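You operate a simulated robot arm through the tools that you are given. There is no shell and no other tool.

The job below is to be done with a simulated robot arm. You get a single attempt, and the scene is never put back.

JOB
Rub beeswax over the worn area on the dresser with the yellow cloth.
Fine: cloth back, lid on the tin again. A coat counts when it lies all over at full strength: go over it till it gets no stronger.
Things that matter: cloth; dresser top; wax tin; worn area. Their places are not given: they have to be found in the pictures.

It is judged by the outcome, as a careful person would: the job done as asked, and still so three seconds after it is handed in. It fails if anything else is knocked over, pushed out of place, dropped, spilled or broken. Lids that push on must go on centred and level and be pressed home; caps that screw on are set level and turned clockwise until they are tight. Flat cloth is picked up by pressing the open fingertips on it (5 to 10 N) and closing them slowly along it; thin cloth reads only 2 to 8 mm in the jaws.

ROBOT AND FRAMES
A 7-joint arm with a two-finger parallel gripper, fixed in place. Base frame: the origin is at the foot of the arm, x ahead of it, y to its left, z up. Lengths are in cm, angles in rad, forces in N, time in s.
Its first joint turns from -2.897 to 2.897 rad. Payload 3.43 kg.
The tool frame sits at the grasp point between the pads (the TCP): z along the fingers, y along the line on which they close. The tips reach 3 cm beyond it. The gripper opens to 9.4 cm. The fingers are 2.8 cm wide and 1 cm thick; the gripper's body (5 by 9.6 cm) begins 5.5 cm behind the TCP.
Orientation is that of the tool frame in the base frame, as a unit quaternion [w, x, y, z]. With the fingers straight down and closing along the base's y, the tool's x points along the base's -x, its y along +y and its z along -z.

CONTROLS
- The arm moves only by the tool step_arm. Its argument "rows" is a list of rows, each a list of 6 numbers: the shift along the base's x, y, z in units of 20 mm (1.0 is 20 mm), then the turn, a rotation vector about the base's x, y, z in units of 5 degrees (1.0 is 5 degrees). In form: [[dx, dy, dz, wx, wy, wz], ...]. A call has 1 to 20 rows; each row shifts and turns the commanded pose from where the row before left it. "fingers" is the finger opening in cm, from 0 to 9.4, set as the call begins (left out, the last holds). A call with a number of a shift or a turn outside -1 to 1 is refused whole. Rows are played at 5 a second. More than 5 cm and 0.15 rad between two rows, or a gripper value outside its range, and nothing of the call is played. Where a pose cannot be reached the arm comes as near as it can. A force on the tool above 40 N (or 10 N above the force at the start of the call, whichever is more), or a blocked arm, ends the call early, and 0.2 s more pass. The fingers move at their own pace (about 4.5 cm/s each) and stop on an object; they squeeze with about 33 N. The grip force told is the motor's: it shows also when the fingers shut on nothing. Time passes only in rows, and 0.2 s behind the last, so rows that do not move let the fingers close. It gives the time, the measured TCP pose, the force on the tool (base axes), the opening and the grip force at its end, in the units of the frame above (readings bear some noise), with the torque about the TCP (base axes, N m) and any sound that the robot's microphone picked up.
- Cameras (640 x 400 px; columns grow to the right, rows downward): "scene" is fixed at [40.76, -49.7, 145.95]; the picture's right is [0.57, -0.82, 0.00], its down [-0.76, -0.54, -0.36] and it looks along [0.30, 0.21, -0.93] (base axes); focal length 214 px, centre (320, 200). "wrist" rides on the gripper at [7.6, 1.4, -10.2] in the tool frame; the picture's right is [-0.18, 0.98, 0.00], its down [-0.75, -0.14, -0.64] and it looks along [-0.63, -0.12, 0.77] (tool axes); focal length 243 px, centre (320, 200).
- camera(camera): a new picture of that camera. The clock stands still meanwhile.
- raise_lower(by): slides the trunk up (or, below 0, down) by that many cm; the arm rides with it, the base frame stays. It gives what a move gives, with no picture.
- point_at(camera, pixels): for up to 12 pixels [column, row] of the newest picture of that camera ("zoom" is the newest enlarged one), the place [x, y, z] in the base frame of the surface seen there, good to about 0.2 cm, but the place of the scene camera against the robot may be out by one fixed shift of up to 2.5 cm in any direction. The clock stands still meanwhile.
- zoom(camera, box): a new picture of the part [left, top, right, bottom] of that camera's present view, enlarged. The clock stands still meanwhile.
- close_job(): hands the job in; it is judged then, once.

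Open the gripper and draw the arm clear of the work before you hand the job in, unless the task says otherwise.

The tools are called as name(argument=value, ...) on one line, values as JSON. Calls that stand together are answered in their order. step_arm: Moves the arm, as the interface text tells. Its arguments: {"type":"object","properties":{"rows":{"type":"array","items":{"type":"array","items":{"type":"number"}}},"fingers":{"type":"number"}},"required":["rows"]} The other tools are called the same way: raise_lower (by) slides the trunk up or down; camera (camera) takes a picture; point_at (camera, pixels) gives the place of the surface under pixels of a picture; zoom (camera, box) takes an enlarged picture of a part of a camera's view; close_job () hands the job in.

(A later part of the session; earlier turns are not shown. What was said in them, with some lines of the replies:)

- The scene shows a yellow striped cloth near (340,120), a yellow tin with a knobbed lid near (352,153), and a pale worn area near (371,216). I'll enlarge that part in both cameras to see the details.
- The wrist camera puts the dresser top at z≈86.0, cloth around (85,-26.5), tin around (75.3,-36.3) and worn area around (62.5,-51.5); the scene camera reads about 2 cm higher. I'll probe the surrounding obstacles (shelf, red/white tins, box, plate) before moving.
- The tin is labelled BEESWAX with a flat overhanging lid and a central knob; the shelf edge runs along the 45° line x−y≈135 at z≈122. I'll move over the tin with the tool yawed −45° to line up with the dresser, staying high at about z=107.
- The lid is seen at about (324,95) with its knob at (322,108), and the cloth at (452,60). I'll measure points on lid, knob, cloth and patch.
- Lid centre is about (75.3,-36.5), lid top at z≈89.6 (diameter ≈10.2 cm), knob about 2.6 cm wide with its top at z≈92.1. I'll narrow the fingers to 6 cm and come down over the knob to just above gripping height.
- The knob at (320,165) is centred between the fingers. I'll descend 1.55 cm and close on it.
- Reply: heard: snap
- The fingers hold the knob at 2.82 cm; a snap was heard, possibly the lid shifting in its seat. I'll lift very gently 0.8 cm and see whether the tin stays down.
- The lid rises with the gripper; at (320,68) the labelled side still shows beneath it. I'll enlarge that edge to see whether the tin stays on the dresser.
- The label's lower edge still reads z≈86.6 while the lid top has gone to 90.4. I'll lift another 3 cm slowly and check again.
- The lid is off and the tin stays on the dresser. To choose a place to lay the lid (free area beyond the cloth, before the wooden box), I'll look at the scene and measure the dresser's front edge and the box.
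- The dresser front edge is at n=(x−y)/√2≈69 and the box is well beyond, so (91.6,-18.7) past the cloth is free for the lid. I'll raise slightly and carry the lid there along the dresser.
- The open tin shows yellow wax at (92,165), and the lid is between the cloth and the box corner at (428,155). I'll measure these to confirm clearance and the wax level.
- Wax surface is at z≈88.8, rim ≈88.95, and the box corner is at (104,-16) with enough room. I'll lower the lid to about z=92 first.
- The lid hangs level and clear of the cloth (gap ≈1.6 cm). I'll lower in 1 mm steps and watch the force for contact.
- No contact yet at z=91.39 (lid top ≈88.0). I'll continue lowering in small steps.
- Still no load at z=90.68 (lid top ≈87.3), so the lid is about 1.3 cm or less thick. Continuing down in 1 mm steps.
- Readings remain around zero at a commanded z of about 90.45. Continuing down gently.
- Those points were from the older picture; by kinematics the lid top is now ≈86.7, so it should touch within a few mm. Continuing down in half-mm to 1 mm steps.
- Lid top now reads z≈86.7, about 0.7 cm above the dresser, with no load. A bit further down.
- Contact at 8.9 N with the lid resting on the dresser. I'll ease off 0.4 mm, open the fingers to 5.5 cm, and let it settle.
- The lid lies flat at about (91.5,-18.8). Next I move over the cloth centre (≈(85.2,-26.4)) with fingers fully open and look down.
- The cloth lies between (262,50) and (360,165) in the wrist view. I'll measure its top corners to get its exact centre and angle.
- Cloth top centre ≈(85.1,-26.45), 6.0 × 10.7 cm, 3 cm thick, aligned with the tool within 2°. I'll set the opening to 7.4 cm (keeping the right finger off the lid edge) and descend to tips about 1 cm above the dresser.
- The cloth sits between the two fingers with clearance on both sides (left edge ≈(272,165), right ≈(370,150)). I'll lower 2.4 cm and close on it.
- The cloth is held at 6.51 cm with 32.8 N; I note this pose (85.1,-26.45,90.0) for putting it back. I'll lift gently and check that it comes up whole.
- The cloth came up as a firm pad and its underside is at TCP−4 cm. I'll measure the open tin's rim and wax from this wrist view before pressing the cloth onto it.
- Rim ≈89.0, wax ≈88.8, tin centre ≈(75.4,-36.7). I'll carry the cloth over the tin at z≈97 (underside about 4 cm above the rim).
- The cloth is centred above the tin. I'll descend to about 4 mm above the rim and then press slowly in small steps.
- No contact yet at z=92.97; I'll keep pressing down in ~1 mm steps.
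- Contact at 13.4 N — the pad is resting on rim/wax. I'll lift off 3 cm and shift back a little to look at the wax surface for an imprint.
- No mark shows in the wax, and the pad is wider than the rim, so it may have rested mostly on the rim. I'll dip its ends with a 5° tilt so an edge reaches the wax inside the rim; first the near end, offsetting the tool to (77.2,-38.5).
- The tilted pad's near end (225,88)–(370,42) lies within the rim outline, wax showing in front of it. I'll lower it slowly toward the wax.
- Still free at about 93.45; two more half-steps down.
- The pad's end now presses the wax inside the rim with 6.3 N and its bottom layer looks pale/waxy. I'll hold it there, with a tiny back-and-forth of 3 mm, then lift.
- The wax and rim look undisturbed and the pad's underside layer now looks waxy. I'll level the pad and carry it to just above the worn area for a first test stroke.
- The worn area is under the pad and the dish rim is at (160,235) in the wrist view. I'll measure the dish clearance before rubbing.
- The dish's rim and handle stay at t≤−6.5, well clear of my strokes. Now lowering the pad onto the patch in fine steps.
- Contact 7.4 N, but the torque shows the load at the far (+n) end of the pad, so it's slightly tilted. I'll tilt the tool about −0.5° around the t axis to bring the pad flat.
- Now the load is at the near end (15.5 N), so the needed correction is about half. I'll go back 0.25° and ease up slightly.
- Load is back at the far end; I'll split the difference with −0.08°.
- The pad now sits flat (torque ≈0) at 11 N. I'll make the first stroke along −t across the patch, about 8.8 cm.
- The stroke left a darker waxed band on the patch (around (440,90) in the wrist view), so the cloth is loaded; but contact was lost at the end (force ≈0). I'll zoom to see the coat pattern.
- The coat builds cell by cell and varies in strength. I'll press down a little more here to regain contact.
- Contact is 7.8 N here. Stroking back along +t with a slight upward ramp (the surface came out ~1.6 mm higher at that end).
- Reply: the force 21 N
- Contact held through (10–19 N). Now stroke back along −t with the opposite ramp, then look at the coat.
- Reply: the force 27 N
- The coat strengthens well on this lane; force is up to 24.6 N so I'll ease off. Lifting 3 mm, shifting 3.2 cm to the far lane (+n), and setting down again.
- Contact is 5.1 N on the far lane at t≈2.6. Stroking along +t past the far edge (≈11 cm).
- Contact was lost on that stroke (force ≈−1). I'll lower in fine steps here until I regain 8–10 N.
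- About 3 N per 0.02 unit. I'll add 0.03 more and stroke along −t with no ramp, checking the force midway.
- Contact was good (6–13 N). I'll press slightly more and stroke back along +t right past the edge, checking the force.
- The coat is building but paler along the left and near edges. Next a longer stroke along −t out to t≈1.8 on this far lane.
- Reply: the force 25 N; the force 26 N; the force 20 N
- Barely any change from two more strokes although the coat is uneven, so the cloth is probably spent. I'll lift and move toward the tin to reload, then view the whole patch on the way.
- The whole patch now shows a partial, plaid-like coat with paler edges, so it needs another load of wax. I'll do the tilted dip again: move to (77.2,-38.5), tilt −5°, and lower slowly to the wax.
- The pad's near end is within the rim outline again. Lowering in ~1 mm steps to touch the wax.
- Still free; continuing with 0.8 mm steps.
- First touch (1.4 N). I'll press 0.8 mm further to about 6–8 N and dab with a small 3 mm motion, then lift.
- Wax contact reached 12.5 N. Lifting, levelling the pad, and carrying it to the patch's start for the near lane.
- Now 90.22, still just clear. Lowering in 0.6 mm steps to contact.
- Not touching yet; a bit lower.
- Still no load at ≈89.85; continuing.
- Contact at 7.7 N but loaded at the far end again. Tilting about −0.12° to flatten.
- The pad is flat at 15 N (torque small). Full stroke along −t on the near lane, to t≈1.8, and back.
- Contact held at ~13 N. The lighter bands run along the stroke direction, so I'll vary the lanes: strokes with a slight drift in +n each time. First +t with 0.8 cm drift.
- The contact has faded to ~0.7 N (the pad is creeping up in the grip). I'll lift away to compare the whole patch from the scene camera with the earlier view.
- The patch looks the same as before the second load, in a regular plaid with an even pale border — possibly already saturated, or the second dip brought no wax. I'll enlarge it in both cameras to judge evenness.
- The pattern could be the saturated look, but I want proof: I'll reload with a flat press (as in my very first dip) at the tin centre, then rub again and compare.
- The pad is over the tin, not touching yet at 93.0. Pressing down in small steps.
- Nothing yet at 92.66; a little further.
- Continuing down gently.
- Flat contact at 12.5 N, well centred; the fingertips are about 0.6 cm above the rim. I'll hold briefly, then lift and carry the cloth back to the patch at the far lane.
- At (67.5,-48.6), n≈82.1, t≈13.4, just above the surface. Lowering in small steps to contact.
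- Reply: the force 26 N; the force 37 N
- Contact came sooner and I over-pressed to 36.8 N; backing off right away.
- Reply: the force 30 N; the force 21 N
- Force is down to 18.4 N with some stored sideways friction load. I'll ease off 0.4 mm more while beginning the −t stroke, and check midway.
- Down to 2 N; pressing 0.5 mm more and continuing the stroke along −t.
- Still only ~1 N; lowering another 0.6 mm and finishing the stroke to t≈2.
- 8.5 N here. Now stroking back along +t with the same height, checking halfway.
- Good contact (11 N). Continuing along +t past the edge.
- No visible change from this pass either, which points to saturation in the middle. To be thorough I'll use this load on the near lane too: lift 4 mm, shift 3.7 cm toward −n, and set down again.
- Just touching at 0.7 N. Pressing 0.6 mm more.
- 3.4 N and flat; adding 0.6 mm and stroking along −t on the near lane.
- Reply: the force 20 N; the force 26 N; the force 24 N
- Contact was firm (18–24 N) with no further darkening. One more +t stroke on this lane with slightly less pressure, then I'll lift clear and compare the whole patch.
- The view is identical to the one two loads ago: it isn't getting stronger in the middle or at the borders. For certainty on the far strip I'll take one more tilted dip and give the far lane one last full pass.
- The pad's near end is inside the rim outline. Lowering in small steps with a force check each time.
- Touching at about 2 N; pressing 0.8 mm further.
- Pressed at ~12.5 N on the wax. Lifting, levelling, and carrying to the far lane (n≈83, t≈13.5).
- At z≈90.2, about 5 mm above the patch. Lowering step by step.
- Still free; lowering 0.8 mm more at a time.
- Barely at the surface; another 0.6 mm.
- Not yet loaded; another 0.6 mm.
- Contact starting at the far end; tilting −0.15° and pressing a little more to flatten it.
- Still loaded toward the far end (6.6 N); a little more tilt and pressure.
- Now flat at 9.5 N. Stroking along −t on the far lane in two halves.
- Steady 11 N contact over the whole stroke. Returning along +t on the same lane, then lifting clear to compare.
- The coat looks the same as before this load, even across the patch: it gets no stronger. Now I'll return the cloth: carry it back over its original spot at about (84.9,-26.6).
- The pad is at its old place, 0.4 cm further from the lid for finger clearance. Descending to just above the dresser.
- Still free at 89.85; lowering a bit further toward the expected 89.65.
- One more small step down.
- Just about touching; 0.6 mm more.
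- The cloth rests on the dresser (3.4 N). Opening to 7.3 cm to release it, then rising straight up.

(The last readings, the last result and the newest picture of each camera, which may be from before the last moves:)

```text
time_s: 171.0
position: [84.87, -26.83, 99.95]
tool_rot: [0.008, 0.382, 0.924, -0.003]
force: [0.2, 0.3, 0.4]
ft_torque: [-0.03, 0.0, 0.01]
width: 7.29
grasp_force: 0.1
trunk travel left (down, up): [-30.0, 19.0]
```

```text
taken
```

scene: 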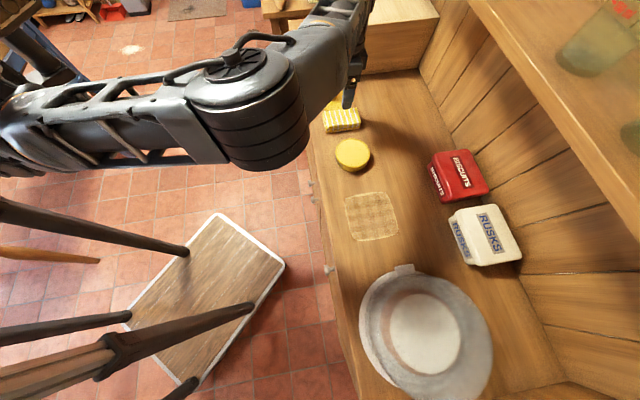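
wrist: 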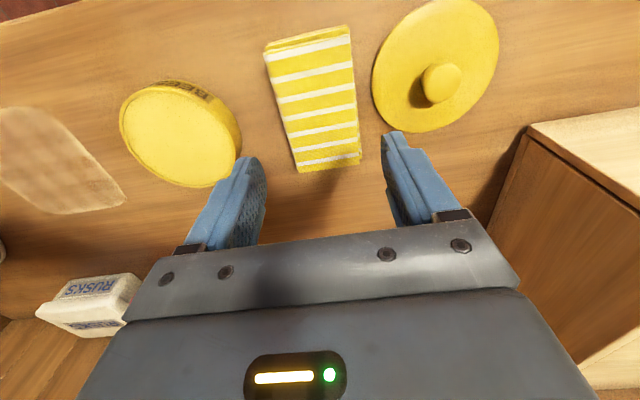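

The cloth is back in its place and released. Now for the lid: I'll level the tool again (+0.126 units about x and y) and move over the lid's knob, measuring its position first.

point_at(camera="wrist", pixels=[[441, 80], [425, 80], [459, 80], [441, 68], [442, 96], [374, 65], [498, 40], [450, 2], [420, 131], [310, 100], [268, 58], [357, 155]])

step_arm(rows=[[0.3, 0.3, 0, 0.063, 0.063, 0], [0.6, 0.7, 0, 0.063, 0.063, 0], [0.7, 0.8, 0, 0, 0, 0], [0.7, 0.8, 0, 0, 0, 0], [0.6, 0.8, 0, 0, 0, 0], [0.4, 0.5, 0, 0, 0, 0], [0, 0.1, 0, 0, 0, 0], [0, 0, 0, 0, 0, 0]], fingers=6)

camera(camera="wrist")

```text
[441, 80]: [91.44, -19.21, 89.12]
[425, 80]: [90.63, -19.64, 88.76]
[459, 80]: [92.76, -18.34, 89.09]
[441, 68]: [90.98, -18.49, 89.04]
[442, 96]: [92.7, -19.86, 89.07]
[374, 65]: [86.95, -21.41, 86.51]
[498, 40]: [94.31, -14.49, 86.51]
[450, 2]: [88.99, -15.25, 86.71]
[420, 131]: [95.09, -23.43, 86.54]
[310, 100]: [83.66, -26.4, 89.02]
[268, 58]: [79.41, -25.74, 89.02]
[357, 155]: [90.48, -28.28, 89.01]
```

```text
time_s: 172.8
position: [91.54, -18.74, 99.9]
tool_rot: [-0.001, 0.383, 0.924, 0.0]
force: [-0.4, 0.9, -0.6]
ft_torque: [0.0, 0.0, 0.0]
width: 6.0
grasp_force: 0.1
trunk travel left (down, up): [-30.0, 19.0]
```

```text
taken
```

wrist: 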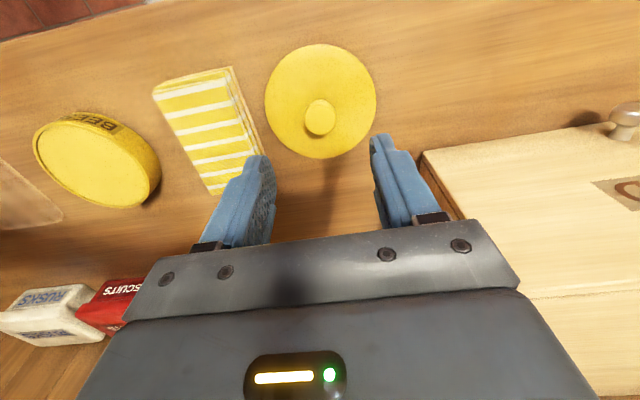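

Over the lid; the knob is at (320,117). I'll measure the knob and lid centre from here.

point_at(camera="wrist", pixels=[[320, 112], [307, 113], [334, 113], [320, 101], [320, 125], [267, 100], [375, 98], [321, 47], [320, 155], [280, 70], [360, 68], [320, 80]])

zoom(camera="wrist", box=[240, 30, 400, 170])

```text
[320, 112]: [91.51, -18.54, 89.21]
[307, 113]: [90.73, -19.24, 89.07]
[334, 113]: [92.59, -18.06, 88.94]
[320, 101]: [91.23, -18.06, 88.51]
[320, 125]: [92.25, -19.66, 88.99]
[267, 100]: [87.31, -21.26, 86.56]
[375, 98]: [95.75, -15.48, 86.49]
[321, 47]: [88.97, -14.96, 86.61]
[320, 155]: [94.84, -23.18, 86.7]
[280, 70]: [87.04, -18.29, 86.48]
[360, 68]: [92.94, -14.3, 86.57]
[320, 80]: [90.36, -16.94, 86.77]
```

```text
2.86 times, centred on (320, 100) of wrist
```

zoom: 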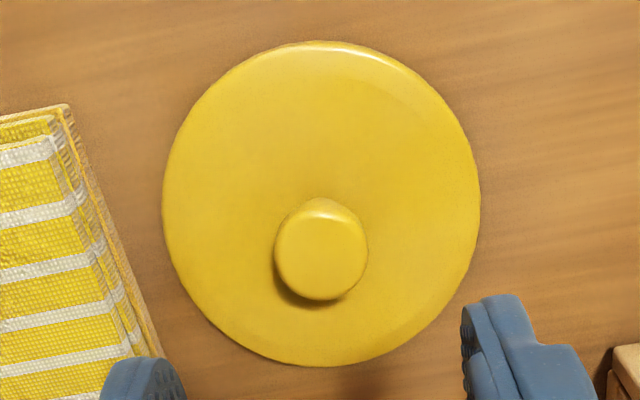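

Lid/knob centre is ≈(91.6,-18.7), matching where I released it (commanded (91.48,-18.80)). I'll align to that exact pose and descend in stages around the knob.

step_arm(rows=[[-0.05, 0.02, -0.5, 0, 0, 0], [0, 0, -0.8, 0, 0, 0], [0, 0, -0.8, 0, 0, 0], [0, 0, -0.8, 0, 0, 0], [0, 0, -0.7, 0, 0, 0], [0, 0, -0.4, 0, 0, 0], [0, 0, 0, 0, 0, 0]])

camera(camera="wrist")

```text
time_s: 174.4
position: [91.53, -18.87, 91.77]
tool_rot: [0.001, 0.382, 0.924, 0.0]
force: [0.3, -0.1, -1.2]
ft_torque: [0.02, -0.03, 0.02]
width: 5.99
grasp_force: 0.1
trunk travel left (down, up): [-30.0, 19.0]
```

```text
taken
```

wrist: 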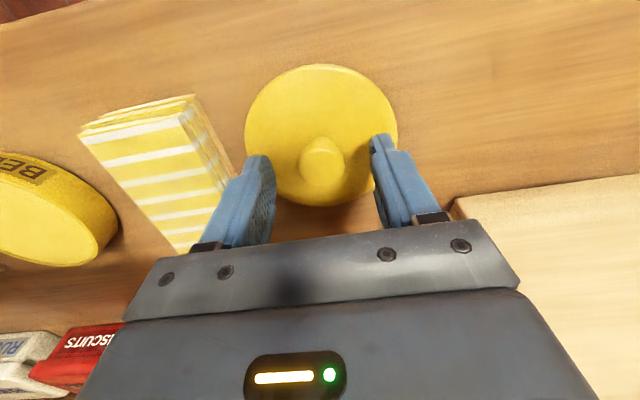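

The knob (320,165) is centred between the fingers. Descending 1.75 cm to z≈90.0, then closing.

step_arm(rows=[[0, 0, -0.4, 0, 0, 0], [0, 0, -0.35, 0, 0, 0], [0, 0, -0.12, 0, 0, 0], [0, 0, 0, 0, 0, 0]])

step_arm(rows=[[0, 0, 0, 0, 0, 0], [0, 0, 0, 0, 0, 0], [0, 0, 0, 0, 0, 0], [0, 0, 0, 0, 0, 0], [0, 0, 0, 0, 0, 0]], fingers=0)

camera(camera="wrist")

```text
time_s: 175.4
position: [91.48, -18.76, 90.19]
tool_rot: [0.0, 0.383, 0.924, 0.0]
force: [0.6, -0.4, -0.1]
ft_torque: [0.02, -0.01, 0.0]
width: 6.01
grasp_force: 0.0
trunk travel left (down, up): [-30.0, 19.0]
```

```text
time_s: 176.6
position: [91.46, -18.84, 90.17]
tool_rot: [0.001, 0.383, 0.924, 0.0]
force: [-0.4, -0.2, 0.3]
ft_torque: [0.02, 0.0, 0.04]
width: 2.83
grasp_force: 33.1
trunk travel left (down, up): [-30.0, 19.0]
```

```text
taken
```

wrist: 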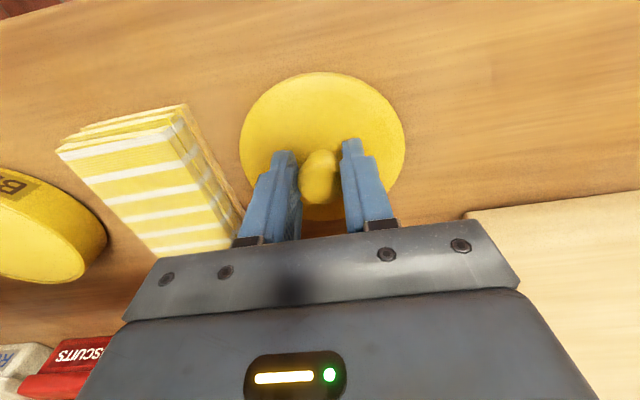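

The knob is gripped at 2.83 cm as before. Lifting the lid straight up 9 cm.

step_arm(rows=[[0, 0, 0.2, 0, 0, 0], [0, 0, 0.4, 0, 0, 0], [0, 0, 0.7, 0, 0, 0], [0, 0, 0.8, 0, 0, 0], [0, 0, 0.8, 0, 0, 0], [0, 0, 0.8, 0, 0, 0], [0, 0, 0.5, 0, 0, 0], [0, 0, 0.3, 0, 0, 0], [0, 0, 0, 0, 0, 0]])

camera(camera="wrist")

```text
time_s: 178.6
position: [91.54, -18.56, 99.19]
tool_rot: [0.0, 0.382, 0.924, 0.001]
force: [-0.3, -0.3, -0.2]
ft_torque: [0.03, 0.01, -0.02]
width: 2.83
grasp_force: 33.2
trunk travel left (down, up): [-30.0, 19.0]
```

```text
taken
```

wrist: 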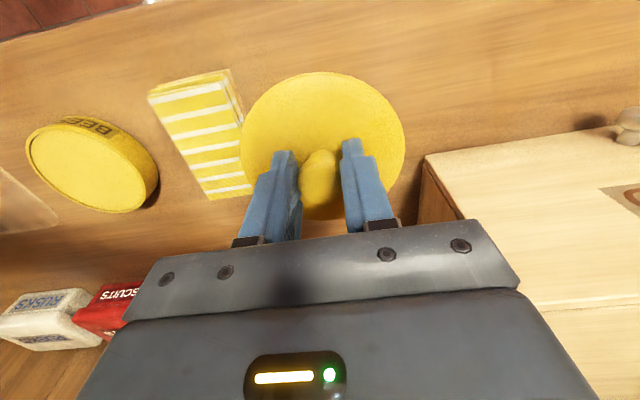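

The lid hangs level. Before carrying it back, I'll measure the tin's rim from here to check the tin hasn't shifted during the dips.

zoom(camera="wrist", box=[0, 90, 200, 230])

point_at(camera="wrist", pixels=[[29, 140], [45, 125], [70, 124], [120, 148], [150, 178], [152, 200], [130, 211], [100, 208], [60, 188], [35, 165]])

```text
2.86 times, centred on (100, 160) of wrist
```

zoom: 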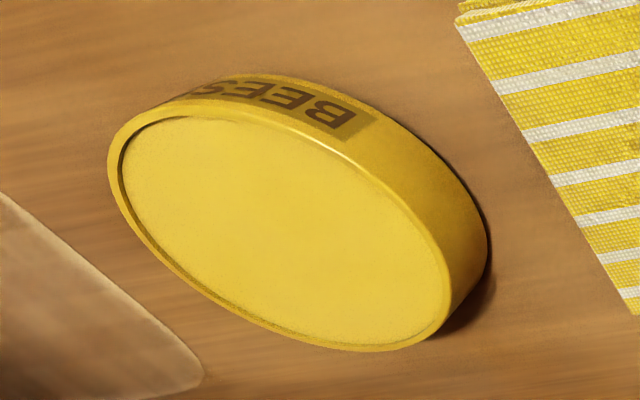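

```text
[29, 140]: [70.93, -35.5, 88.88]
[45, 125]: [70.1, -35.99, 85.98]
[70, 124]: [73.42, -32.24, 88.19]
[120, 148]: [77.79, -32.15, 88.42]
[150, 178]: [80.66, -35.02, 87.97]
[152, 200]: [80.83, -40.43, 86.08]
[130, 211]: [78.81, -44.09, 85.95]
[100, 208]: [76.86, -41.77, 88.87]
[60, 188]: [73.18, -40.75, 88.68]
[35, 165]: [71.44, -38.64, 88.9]
```

The rim readings suggest the tin may be about 2–3 mm from where it was, within noise. I'll move to the same viewpoint I had at t=30.6 (TCP ≈(85,-26.5,95.8)) to compare the tin's pixels directly.

step_arm(rows=[[-0.25, -0.26, 0, 0, 0, 0], [-0.6, -0.7, -0.1, 0, 0, 0], [-0.7, -0.85, -0.3, 0, 0, 0], [-0.7, -0.85, -0.4, 0, 0, 0], [-0.6, -0.7, -0.4, 0, 0, 0], [-0.4, -0.5, -0.4, 0, 0, 0], [0, 0, -0.05, 0, 0, 0], [0, 0, 0, 0, 0, 0], [0, 0, 0, 0, 0, 0]])

camera(camera="wrist")

zoom(camera="wrist", box=[60, 80, 260, 230])

point_at(camera="wrist", pixels=[[88, 150], [95, 135], [130, 112], [160, 112], [200, 140], [218, 175], [215, 195], [190, 210], [160, 208], [120, 190], [150, 160], [100, 170]])

```text
time_s: 180.6
position: [84.99, -26.43, 95.72]
tool_rot: [0.001, 0.382, 0.924, 0.0]
force: [-0.2, -0.3, 0.1]
ft_torque: [0.0, 0.01, -0.02]
width: 2.82
grasp_force: 33.3
trunk travel left (down, up): [-30.0, 19.0]
```

```text
taken
```

wrist: 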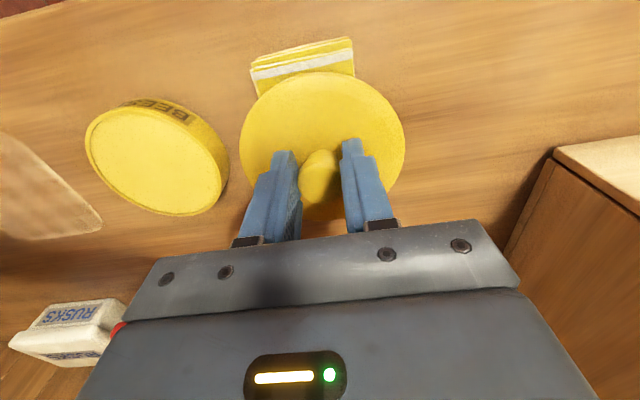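

```text
2.67 times, centred on (160, 155) of wrist
```

zoom: 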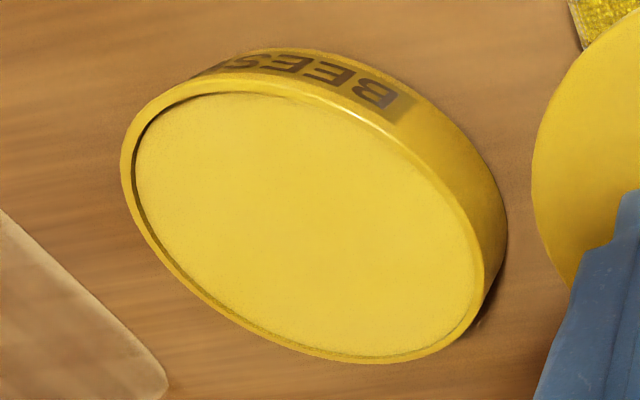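

```text
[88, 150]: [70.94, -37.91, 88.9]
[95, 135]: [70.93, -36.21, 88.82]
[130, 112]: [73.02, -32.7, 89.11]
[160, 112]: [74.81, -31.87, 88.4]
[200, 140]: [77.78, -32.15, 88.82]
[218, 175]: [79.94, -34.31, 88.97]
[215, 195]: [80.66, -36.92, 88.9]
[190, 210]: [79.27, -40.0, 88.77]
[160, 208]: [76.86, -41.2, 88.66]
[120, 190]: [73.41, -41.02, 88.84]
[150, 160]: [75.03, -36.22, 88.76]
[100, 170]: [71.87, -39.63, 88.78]
```

The tin's outline is pixel-for-pixel where it was, so it hasn't moved. I'll carry the lid to the exact pose where I first gripped it (commanded (75.22,-36.44)), staying at z≈95.8.

step_arm(rows=[[-0.25, -0.25, 0, 0, 0, 0], [-0.55, -0.55, 0, 0, 0, 0], [-0.75, -0.75, 0, 0, 0, 0], [-0.75, -0.8, 0, 0, 0, 0], [-0.75, -0.8, 0, 0, 0, 0], [-0.75, -0.8, 0, 0, 0, 0], [-0.6, -0.55, 0, 0, 0, 0], [-0.35, -0.33, 0, 0, 0, 0], [-0.13, -0.13, 0, 0, 0, 0], [0, 0, 0, 0, 0, 0], [0, 0, 0, 0, 0, 0]])

camera(camera="wrist")

zoom(camera="wrist", box=[220, 40, 420, 180])

```text
time_s: 183.0
position: [75.28, -36.43, 95.94]
tool_rot: [0.0, 0.382, 0.924, 0.0]
force: [-0.6, -0.2, -0.1]
ft_torque: [0.01, -0.05, 0.01]
width: 2.84
grasp_force: 33.0
trunk travel left (down, up): [-30.0, 19.0]
```

```text
taken
```

wrist: 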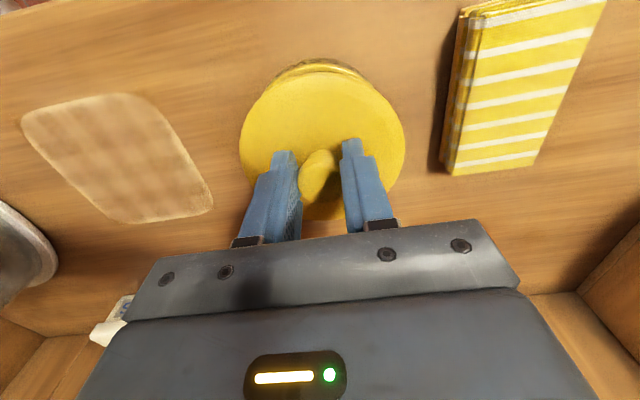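

```text
2.86 times, centred on (320, 110) of wrist
```

zoom: 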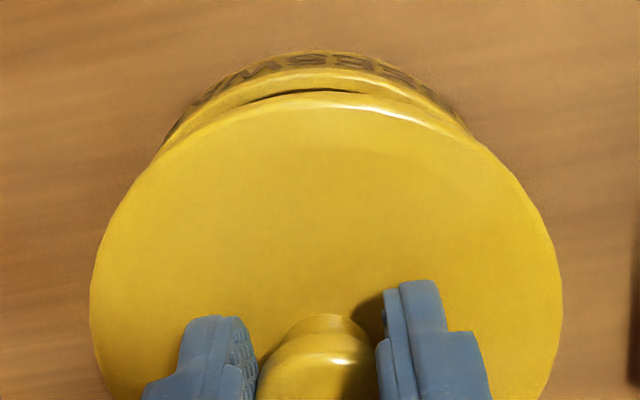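

The lid is centred above the tin, the rim showing evenly beyond it at (330,90). Lowering to about 4 mm above seating.

step_arm(rows=[[0, 0, -0.3, 0, 0, 0], [0, 0, -0.4, 0, 0, 0], [0, 0, -0.3, 0, 0, 0], [0, 0, -0.1, 0, 0, 0], [0, 0, 0, 0, 0, 0]])

zoom(camera="wrist", box=[220, 40, 420, 180])

zoom(camera="scene", box=[310, 100, 410, 180])

```text
time_s: 184.2
position: [75.15, -36.38, 93.57]
tool_rot: [0.0, 0.382, 0.924, 0.0]
force: [0.2, 0.5, 0.6]
ft_torque: [0.0, 0.0, 0.0]
width: 2.85
grasp_force: 33.8
trunk travel left (down, up): [-30.0, 19.0]
```

```text
2.86 times, centred on (320, 110) of wrist
```

zoom: 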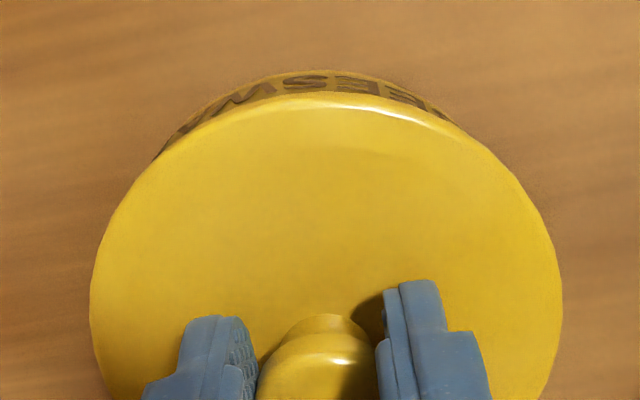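

```text
5.00 times, centred on (360, 140) of scene
```

zoom: 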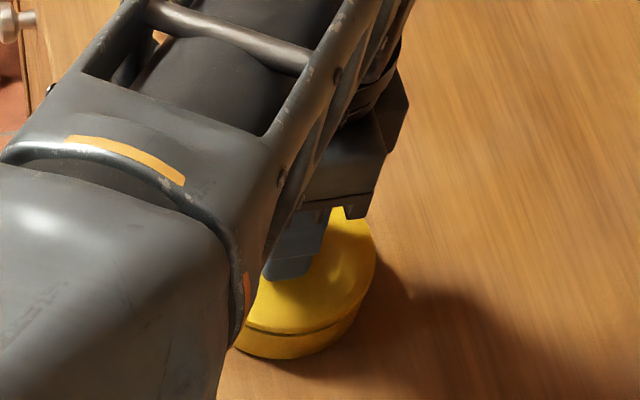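

Nearly down, still level and centred. Lowering in 1 mm steps to contact.

step_arm(rows=[[0, 0, -0.05, 0, 0, 0], [0, 0, -0.05, 0, 0, 0], [0, 0, 0, 0, 0, 0]])

step_arm(rows=[[0, 0, -0.05, 0, 0, 0], [0, 0, 0, 0, 0, 0]])

```text
time_s: 185.0
position: [75.27, -36.24, 93.48]
tool_rot: [0.0, 0.383, 0.924, 0.0]
force: [0.7, -0.8, -0.6]
ft_torque: [0.04, -0.01, -0.03]
width: 2.83
grasp_force: 33.3
trunk travel left (down, up): [-30.0, 19.0]
```

```text
time_s: 185.6
position: [75.22, -36.28, 93.41]
tool_rot: [0.0, 0.383, 0.924, 0.0]
force: [0.2, 0.5, -0.2]
ft_torque: [0.02, -0.04, 0.01]
width: 2.8
grasp_force: 33.1
trunk travel left (down, up): [-30.0, 19.0]
```

No contact yet at ≈93.35; continuing.

step_arm(rows=[[0, 0, -0.05, 0, 0, 0], [0, 0, 0, 0, 0, 0]])

step_arm(rows=[[0, 0, -0.04, 0, 0, 0], [0, 0, 0, 0, 0, 0]])

```text
time_s: 186.2
position: [75.37, -36.41, 93.39]
tool_rot: [0.0, 0.383, 0.924, 0.0]
force: [0.9, 0.3, -0.5]
ft_torque: [0.01, -0.02, -0.03]
width: 2.82
grasp_force: 33.3
trunk travel left (down, up): [-30.0, 19.0]
```

```text
time_s: 186.8
position: [75.26, -36.39, 93.17]
tool_rot: [0.0, 0.382, 0.924, 0.0]
force: [0.4, -0.6, -0.7]
ft_torque: [0.0, 0.0, 0.03]
width: 2.81
grasp_force: 33.5
trunk travel left (down, up): [-30.0, 19.0]
```

Expected seating height is about 93.15; stepping 0.6 mm further.

step_arm(rows=[[0, 0, -0.03, 0, 0, 0], [0, 0, 0, 0, 0, 0]])

```text
time_s: 187.4
position: [75.34, -36.33, 93.09]
tool_rot: [0.001, 0.382, 0.924, 0.0]
force: [0.2, -0.3, -0.8]
ft_torque: [0.0, -0.04, 0.0]
width: 2.84
grasp_force: 32.7
trunk travel left (down, up): [-30.0, 19.0]
```

step_arm(rows=[[0, 0, -0.03, 0, 0, 0], [0, 0, 0, 0, 0, 0]])

```text
time_s: 188.0
position: [75.22, -36.43, 93.15]
tool_rot: [0.001, 0.384, 0.923, -0.001]
force: [-2.9, -3.7, 10.2]
ft_torque: [-0.08, 0.16, 0.06]
width: 2.85
grasp_force: 33.3
trunk travel left (down, up): [-30.0, 19.0]
heard: snap
```

Contact at 10 N with a snap heard — the lid is seating. I'll press a little more to be sure it's fully home.

step_arm(rows=[[0, 0, -0.04, 0, 0, 0], [0, 0, 0, 0, 0, 0]])

```text
time_s: 188.6
position: [75.2, -36.49, 93.2]
tool_rot: [0.001, 0.384, 0.923, 0.0]
force: [-6.2, -9.2, 26.1]
ft_torque: [-0.2, 0.13, 0.0]
width: 2.81
grasp_force: 32.9
trunk travel left (down, up): [-30.0, 19.0]
```

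26 N down with some sideways reaction (−t). I'll look at the lid's seating and measure its top height at several points.

camera(camera="wrist")

zoom(camera="wrist", box=[220, 40, 420, 180])

point_at(camera="wrist", pixels=[[320, 80], [320, 110], [260, 120], [380, 115], [248, 145], [396, 140], [290, 90], [350, 88], [320, 68], [270, 90], [370, 90]])

```text
taken
```

wrist: 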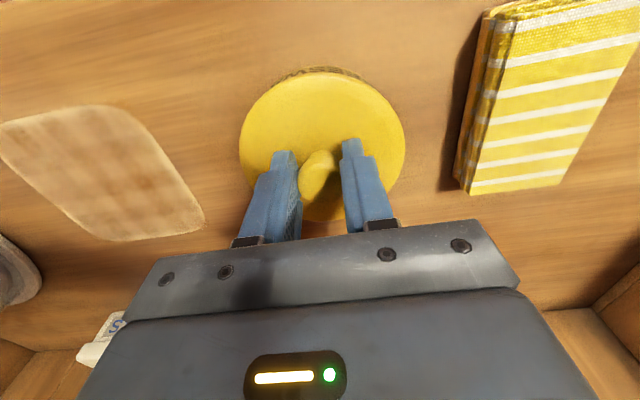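

```text
2.86 times, centred on (320, 110) of wrist
```

zoom: 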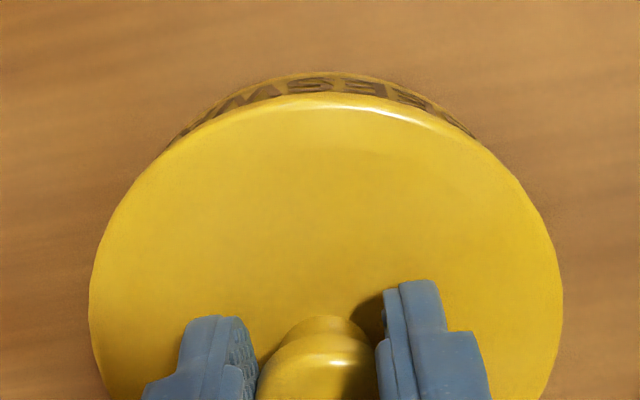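

```text
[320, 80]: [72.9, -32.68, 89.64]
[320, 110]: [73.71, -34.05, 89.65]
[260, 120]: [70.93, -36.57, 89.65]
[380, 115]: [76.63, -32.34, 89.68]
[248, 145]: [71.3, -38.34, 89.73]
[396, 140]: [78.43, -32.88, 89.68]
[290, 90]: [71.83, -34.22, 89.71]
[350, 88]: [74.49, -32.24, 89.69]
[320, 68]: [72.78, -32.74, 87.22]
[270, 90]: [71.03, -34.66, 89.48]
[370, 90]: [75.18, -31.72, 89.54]
```

The lid top reads z≈89.65 all round — level and at its original seated height. Before releasing I'll relieve the stored load: up 0.6 mm and 0.5 mm toward −t.

step_arm(rows=[[-0.02, -0.02, 0.03, 0, 0, 0], [0, 0, 0, 0, 0, 0]])

```text
time_s: 189.2
position: [75.23, -36.45, 93.12]
tool_rot: [0.001, 0.383, 0.924, 0.0]
force: [-2.0, -9.1, 26.9]
ft_torque: [-0.35, -0.16, 0.02]
width: 2.81
grasp_force: 33.1
trunk travel left (down, up): [-30.0, 19.0]
```

Still 27 N; easing up another 0.8 mm.

step_arm(rows=[[0, -0.02, 0.04, 0, 0, 0], [0, 0, 0, 0, 0, 0]])

```text
time_s: 189.8
position: [75.09, -36.47, 93.14]
tool_rot: [0.0, 0.382, 0.924, 0.001]
force: [5.9, -7.4, 14.9]
ft_torque: [-0.42, -0.49, 0.0]
width: 2.82
grasp_force: 33.0
trunk travel left (down, up): [-30.0, 19.0]
```

Down to 15 N, with a sideways reaction toward +n now. Small correction in +n and up another 0.4 mm.

step_arm(rows=[[0.02, -0.02, 0.02, 0, 0, 0], [0, 0, 0, 0, 0, 0]])

```text
time_s: 190.4
position: [75.24, -36.34, 93.15]
tool_rot: [0.0, 0.383, 0.924, 0.0]
force: [4.1, -2.2, 7.5]
ft_torque: [-0.16, -0.3, 0.07]
width: 2.83
grasp_force: 33.0
trunk travel left (down, up): [-30.0, 19.0]
```

Load is small now (7.5 N down, ~4 N sideways). Opening the fingers to release the knob.

step_arm(rows=[[0, 0, 0, 0, 0, 0], [0, 0, 0, 0, 0, 0], [0, 0, 0, 0, 0, 0]], fingers=5.5)

camera(camera="wrist")

point_at(camera="wrist", pixels=[[320, 80], [320, 110], [260, 120], [380, 115], [250, 140], [394, 138], [290, 90], [350, 88], [320, 150], [320, 195]])

```text
time_s: 191.2
position: [75.16, -36.55, 93.17]
tool_rot: [0.0, 0.383, 0.924, 0.0]
force: [-0.1, -0.3, -0.1]
ft_torque: [-0.02, -0.01, -0.01]
width: 5.45
grasp_force: 0.0
trunk travel left (down, up): [-30.0, 19.0]
```

```text
taken
```

wrist: 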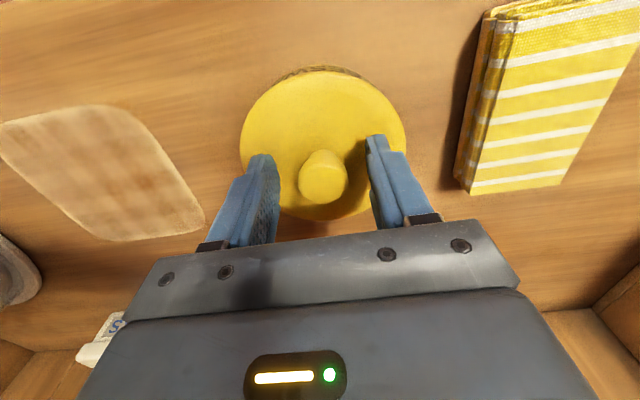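

```text
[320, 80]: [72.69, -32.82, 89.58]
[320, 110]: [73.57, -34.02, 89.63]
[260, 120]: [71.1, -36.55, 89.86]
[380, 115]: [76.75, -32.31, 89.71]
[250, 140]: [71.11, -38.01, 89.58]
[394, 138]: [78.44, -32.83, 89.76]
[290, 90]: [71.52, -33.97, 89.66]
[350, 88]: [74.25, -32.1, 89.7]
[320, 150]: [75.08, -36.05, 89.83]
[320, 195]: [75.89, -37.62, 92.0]
```

Released; the lid reads level at ≈89.65 all round. I'll rise to the same viewpoint as my first overhead look and compare the lid against the tin.

step_arm(rows=[[0, 0, 0.3, 0, 0, 0], [0, 0, 0.6, 0, 0, 0], [0, 0, 0.9, 0, 0, 0], [0, 0, 0.9, 0, 0, 0], [0, 0, 0.9, 0, 0, 0], [-0.1, 0.05, 0.9, 0, 0, 0], [-0.1, 0.05, 0.9, 0, 0, 0], [-0.1, 0.05, 0.9, 0, 0, 0], [0, 0, 0.7, 0, 0, 0], [0, 0, 0, 0, 0, 0]])

camera(camera="wrist")

zoom(camera="wrist", box=[250, 0, 510, 160])

camera(camera="scene")

```text
time_s: 193.4
position: [74.53, -36.21, 107.09]
tool_rot: [-0.001, 0.382, 0.924, 0.0]
force: [-0.5, -0.7, 0.2]
ft_torque: [0.02, 0.02, -0.01]
width: 5.48
grasp_force: 0.1
trunk travel left (down, up): [-30.0, 19.0]
```

```text
taken
```

wrist: 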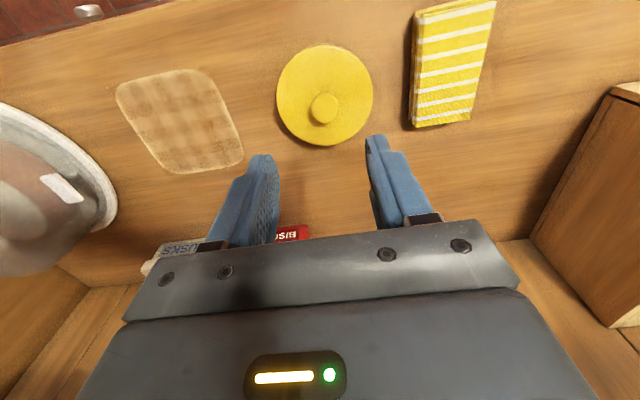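

```text
2.46 times, centred on (380, 80) of wrist
```

zoom: 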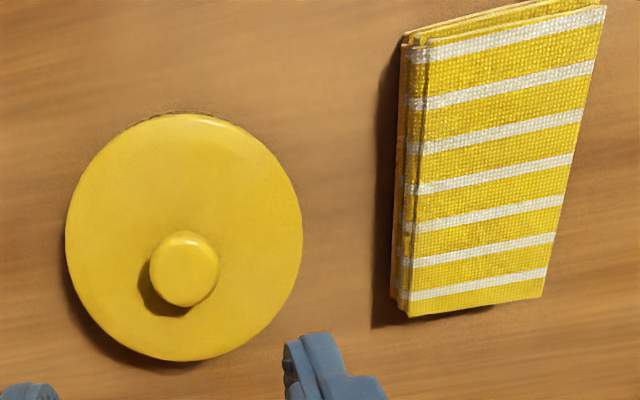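

```text
taken
```

scene: 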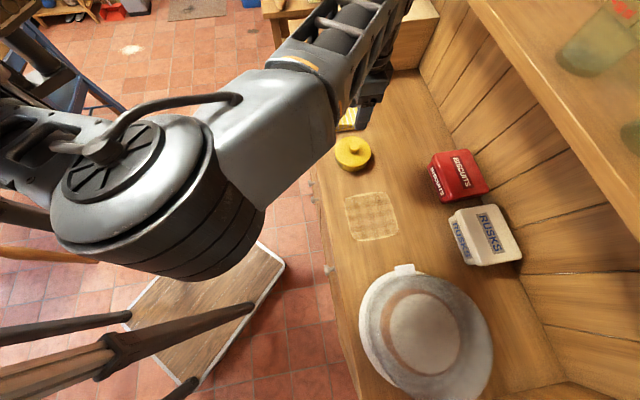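

The lid sits in the same pixels as at the start (knob (322,108), rim 276–373). Now a close look at the coat from this unobstructed view to judge its evenness.

zoom(camera="wrist", box=[105, 60, 255, 180])

zoom(camera="scene", box=[338, 182, 408, 250])

```text
3.33 times, centred on (180, 120) of wrist
```

zoom: 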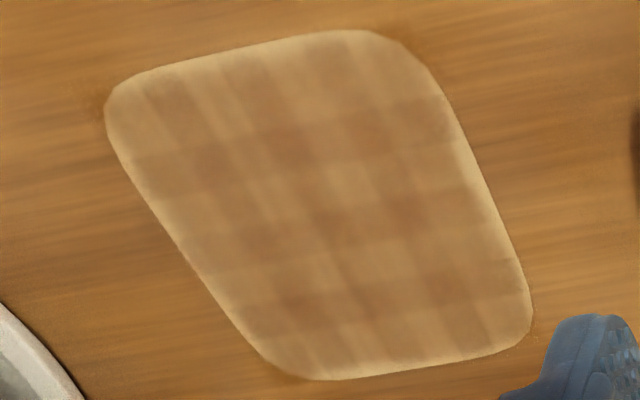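

```text
5.88 times, centred on (373, 216) of scene
```

zoom: 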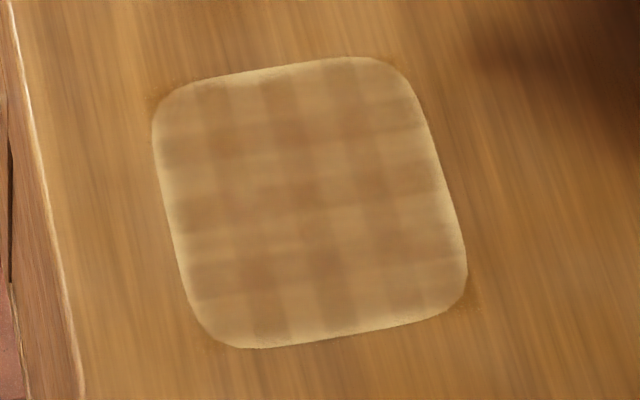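

The coat is an even, regular pattern over the whole patch with no weak areas, and the lid and cloth are back in place. I'll open the gripper fully and draw the arm back to its starting pose, clear of the work.

step_arm(rows=[[0, 0, 0.5, 0, 0, 0], [-0.45, 0.65, 0.5, 0, 0, 0.9], [-0.45, 0.65, 0.5, 0, 0, 0.9], [-0.45, 0.65, 0.5, 0, 0, 0.9], [-0.45, 0.65, 0.5, 0, 0, 0.9], [-0.45, 0.65, 0.5, 0, 0, 0.9], [-0.45, 0.65, 0.5, 0, 0, 0.9], [-0.45, 0.65, 0.5, 0, 0, 0.9], [-0.45, 0.65, 0.5, 0, 0, 0.9], [-0.45, 0.65, 0.5, 0, 0, 0.9], [-0.45, 0.65, 0.5, 0, 0, 0.9], [0, 0, 0, 0, 0, 0], [0, 0, 0, 0, 0, 0]], fingers=9.4)

camera(camera="scene")

camera(camera="wrist")

zoom(camera="scene", box=[290, 80, 530, 280])

```text
time_s: 196.2
position: [65.65, -23.34, 118.05]
tool_rot: [0.001, -0.001, 1.0, 0.0]
force: [0.3, -0.7, 0.7]
ft_torque: [0.04, 0.01, 0.01]
width: 9.38
grasp_force: 0.1
trunk travel left (down, up): [-30.0, 19.0]
```

```text
taken
```

scene: 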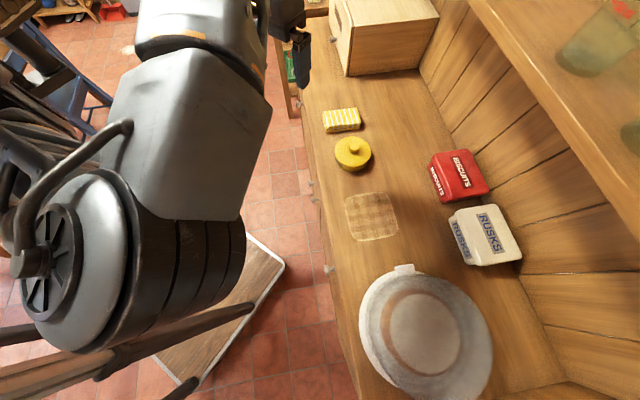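

```text
taken
```

wrist: 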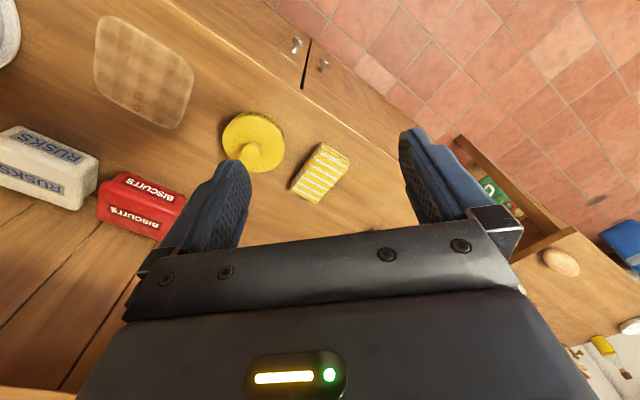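

```text
2.00 times, centred on (410, 180) of scene
```

zoom: 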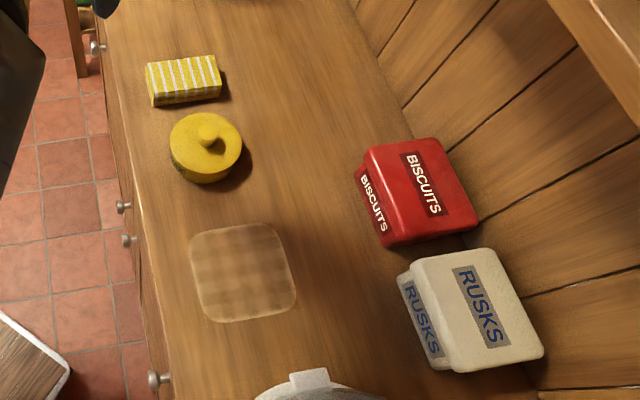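

The arm is back at its start pose with the gripper open. The cloth and the lidded tin are where they began, the other tins and the dish are undisturbed, and the patch has an even coat that three more loads of wax did not make stronger. I'm handing in the job.

close_job()

```text
The job is handed in.
```

I've waxed the worn area with the yellow cloth, put the cloth back and pressed the lid onto the tin again. The job is handed in; I haven't seen the verdict.

- **Coat:** I loaded the cloth with wax and rubbed the whole patch, then reloaded three more times and rubbed again. The last three rounds made no visible difference, so I judged it full strength. The patch shows a faint regular plaid with a slightly paler border. I took that as how a full coat looks here, but I could only judge it from the pictures.
- **Cloth:** It lies where it was, about 0.4 cm to one side so the fingers would clear the lid while it lay beside the cloth.
- **Lid:** It snapped when it went on, and I pressed it to about 26 N. Its top reads level at its original height, and it lines up with the first picture.
- **Everything else:** I saw no change in the tin's position, the biscuit and rusk tins, the dish or the box. At one point I over-pressed the cloth on the patch to about 37 N and backed off; I saw no mark from it.

The arm is back at its starting pose with the gripper open.
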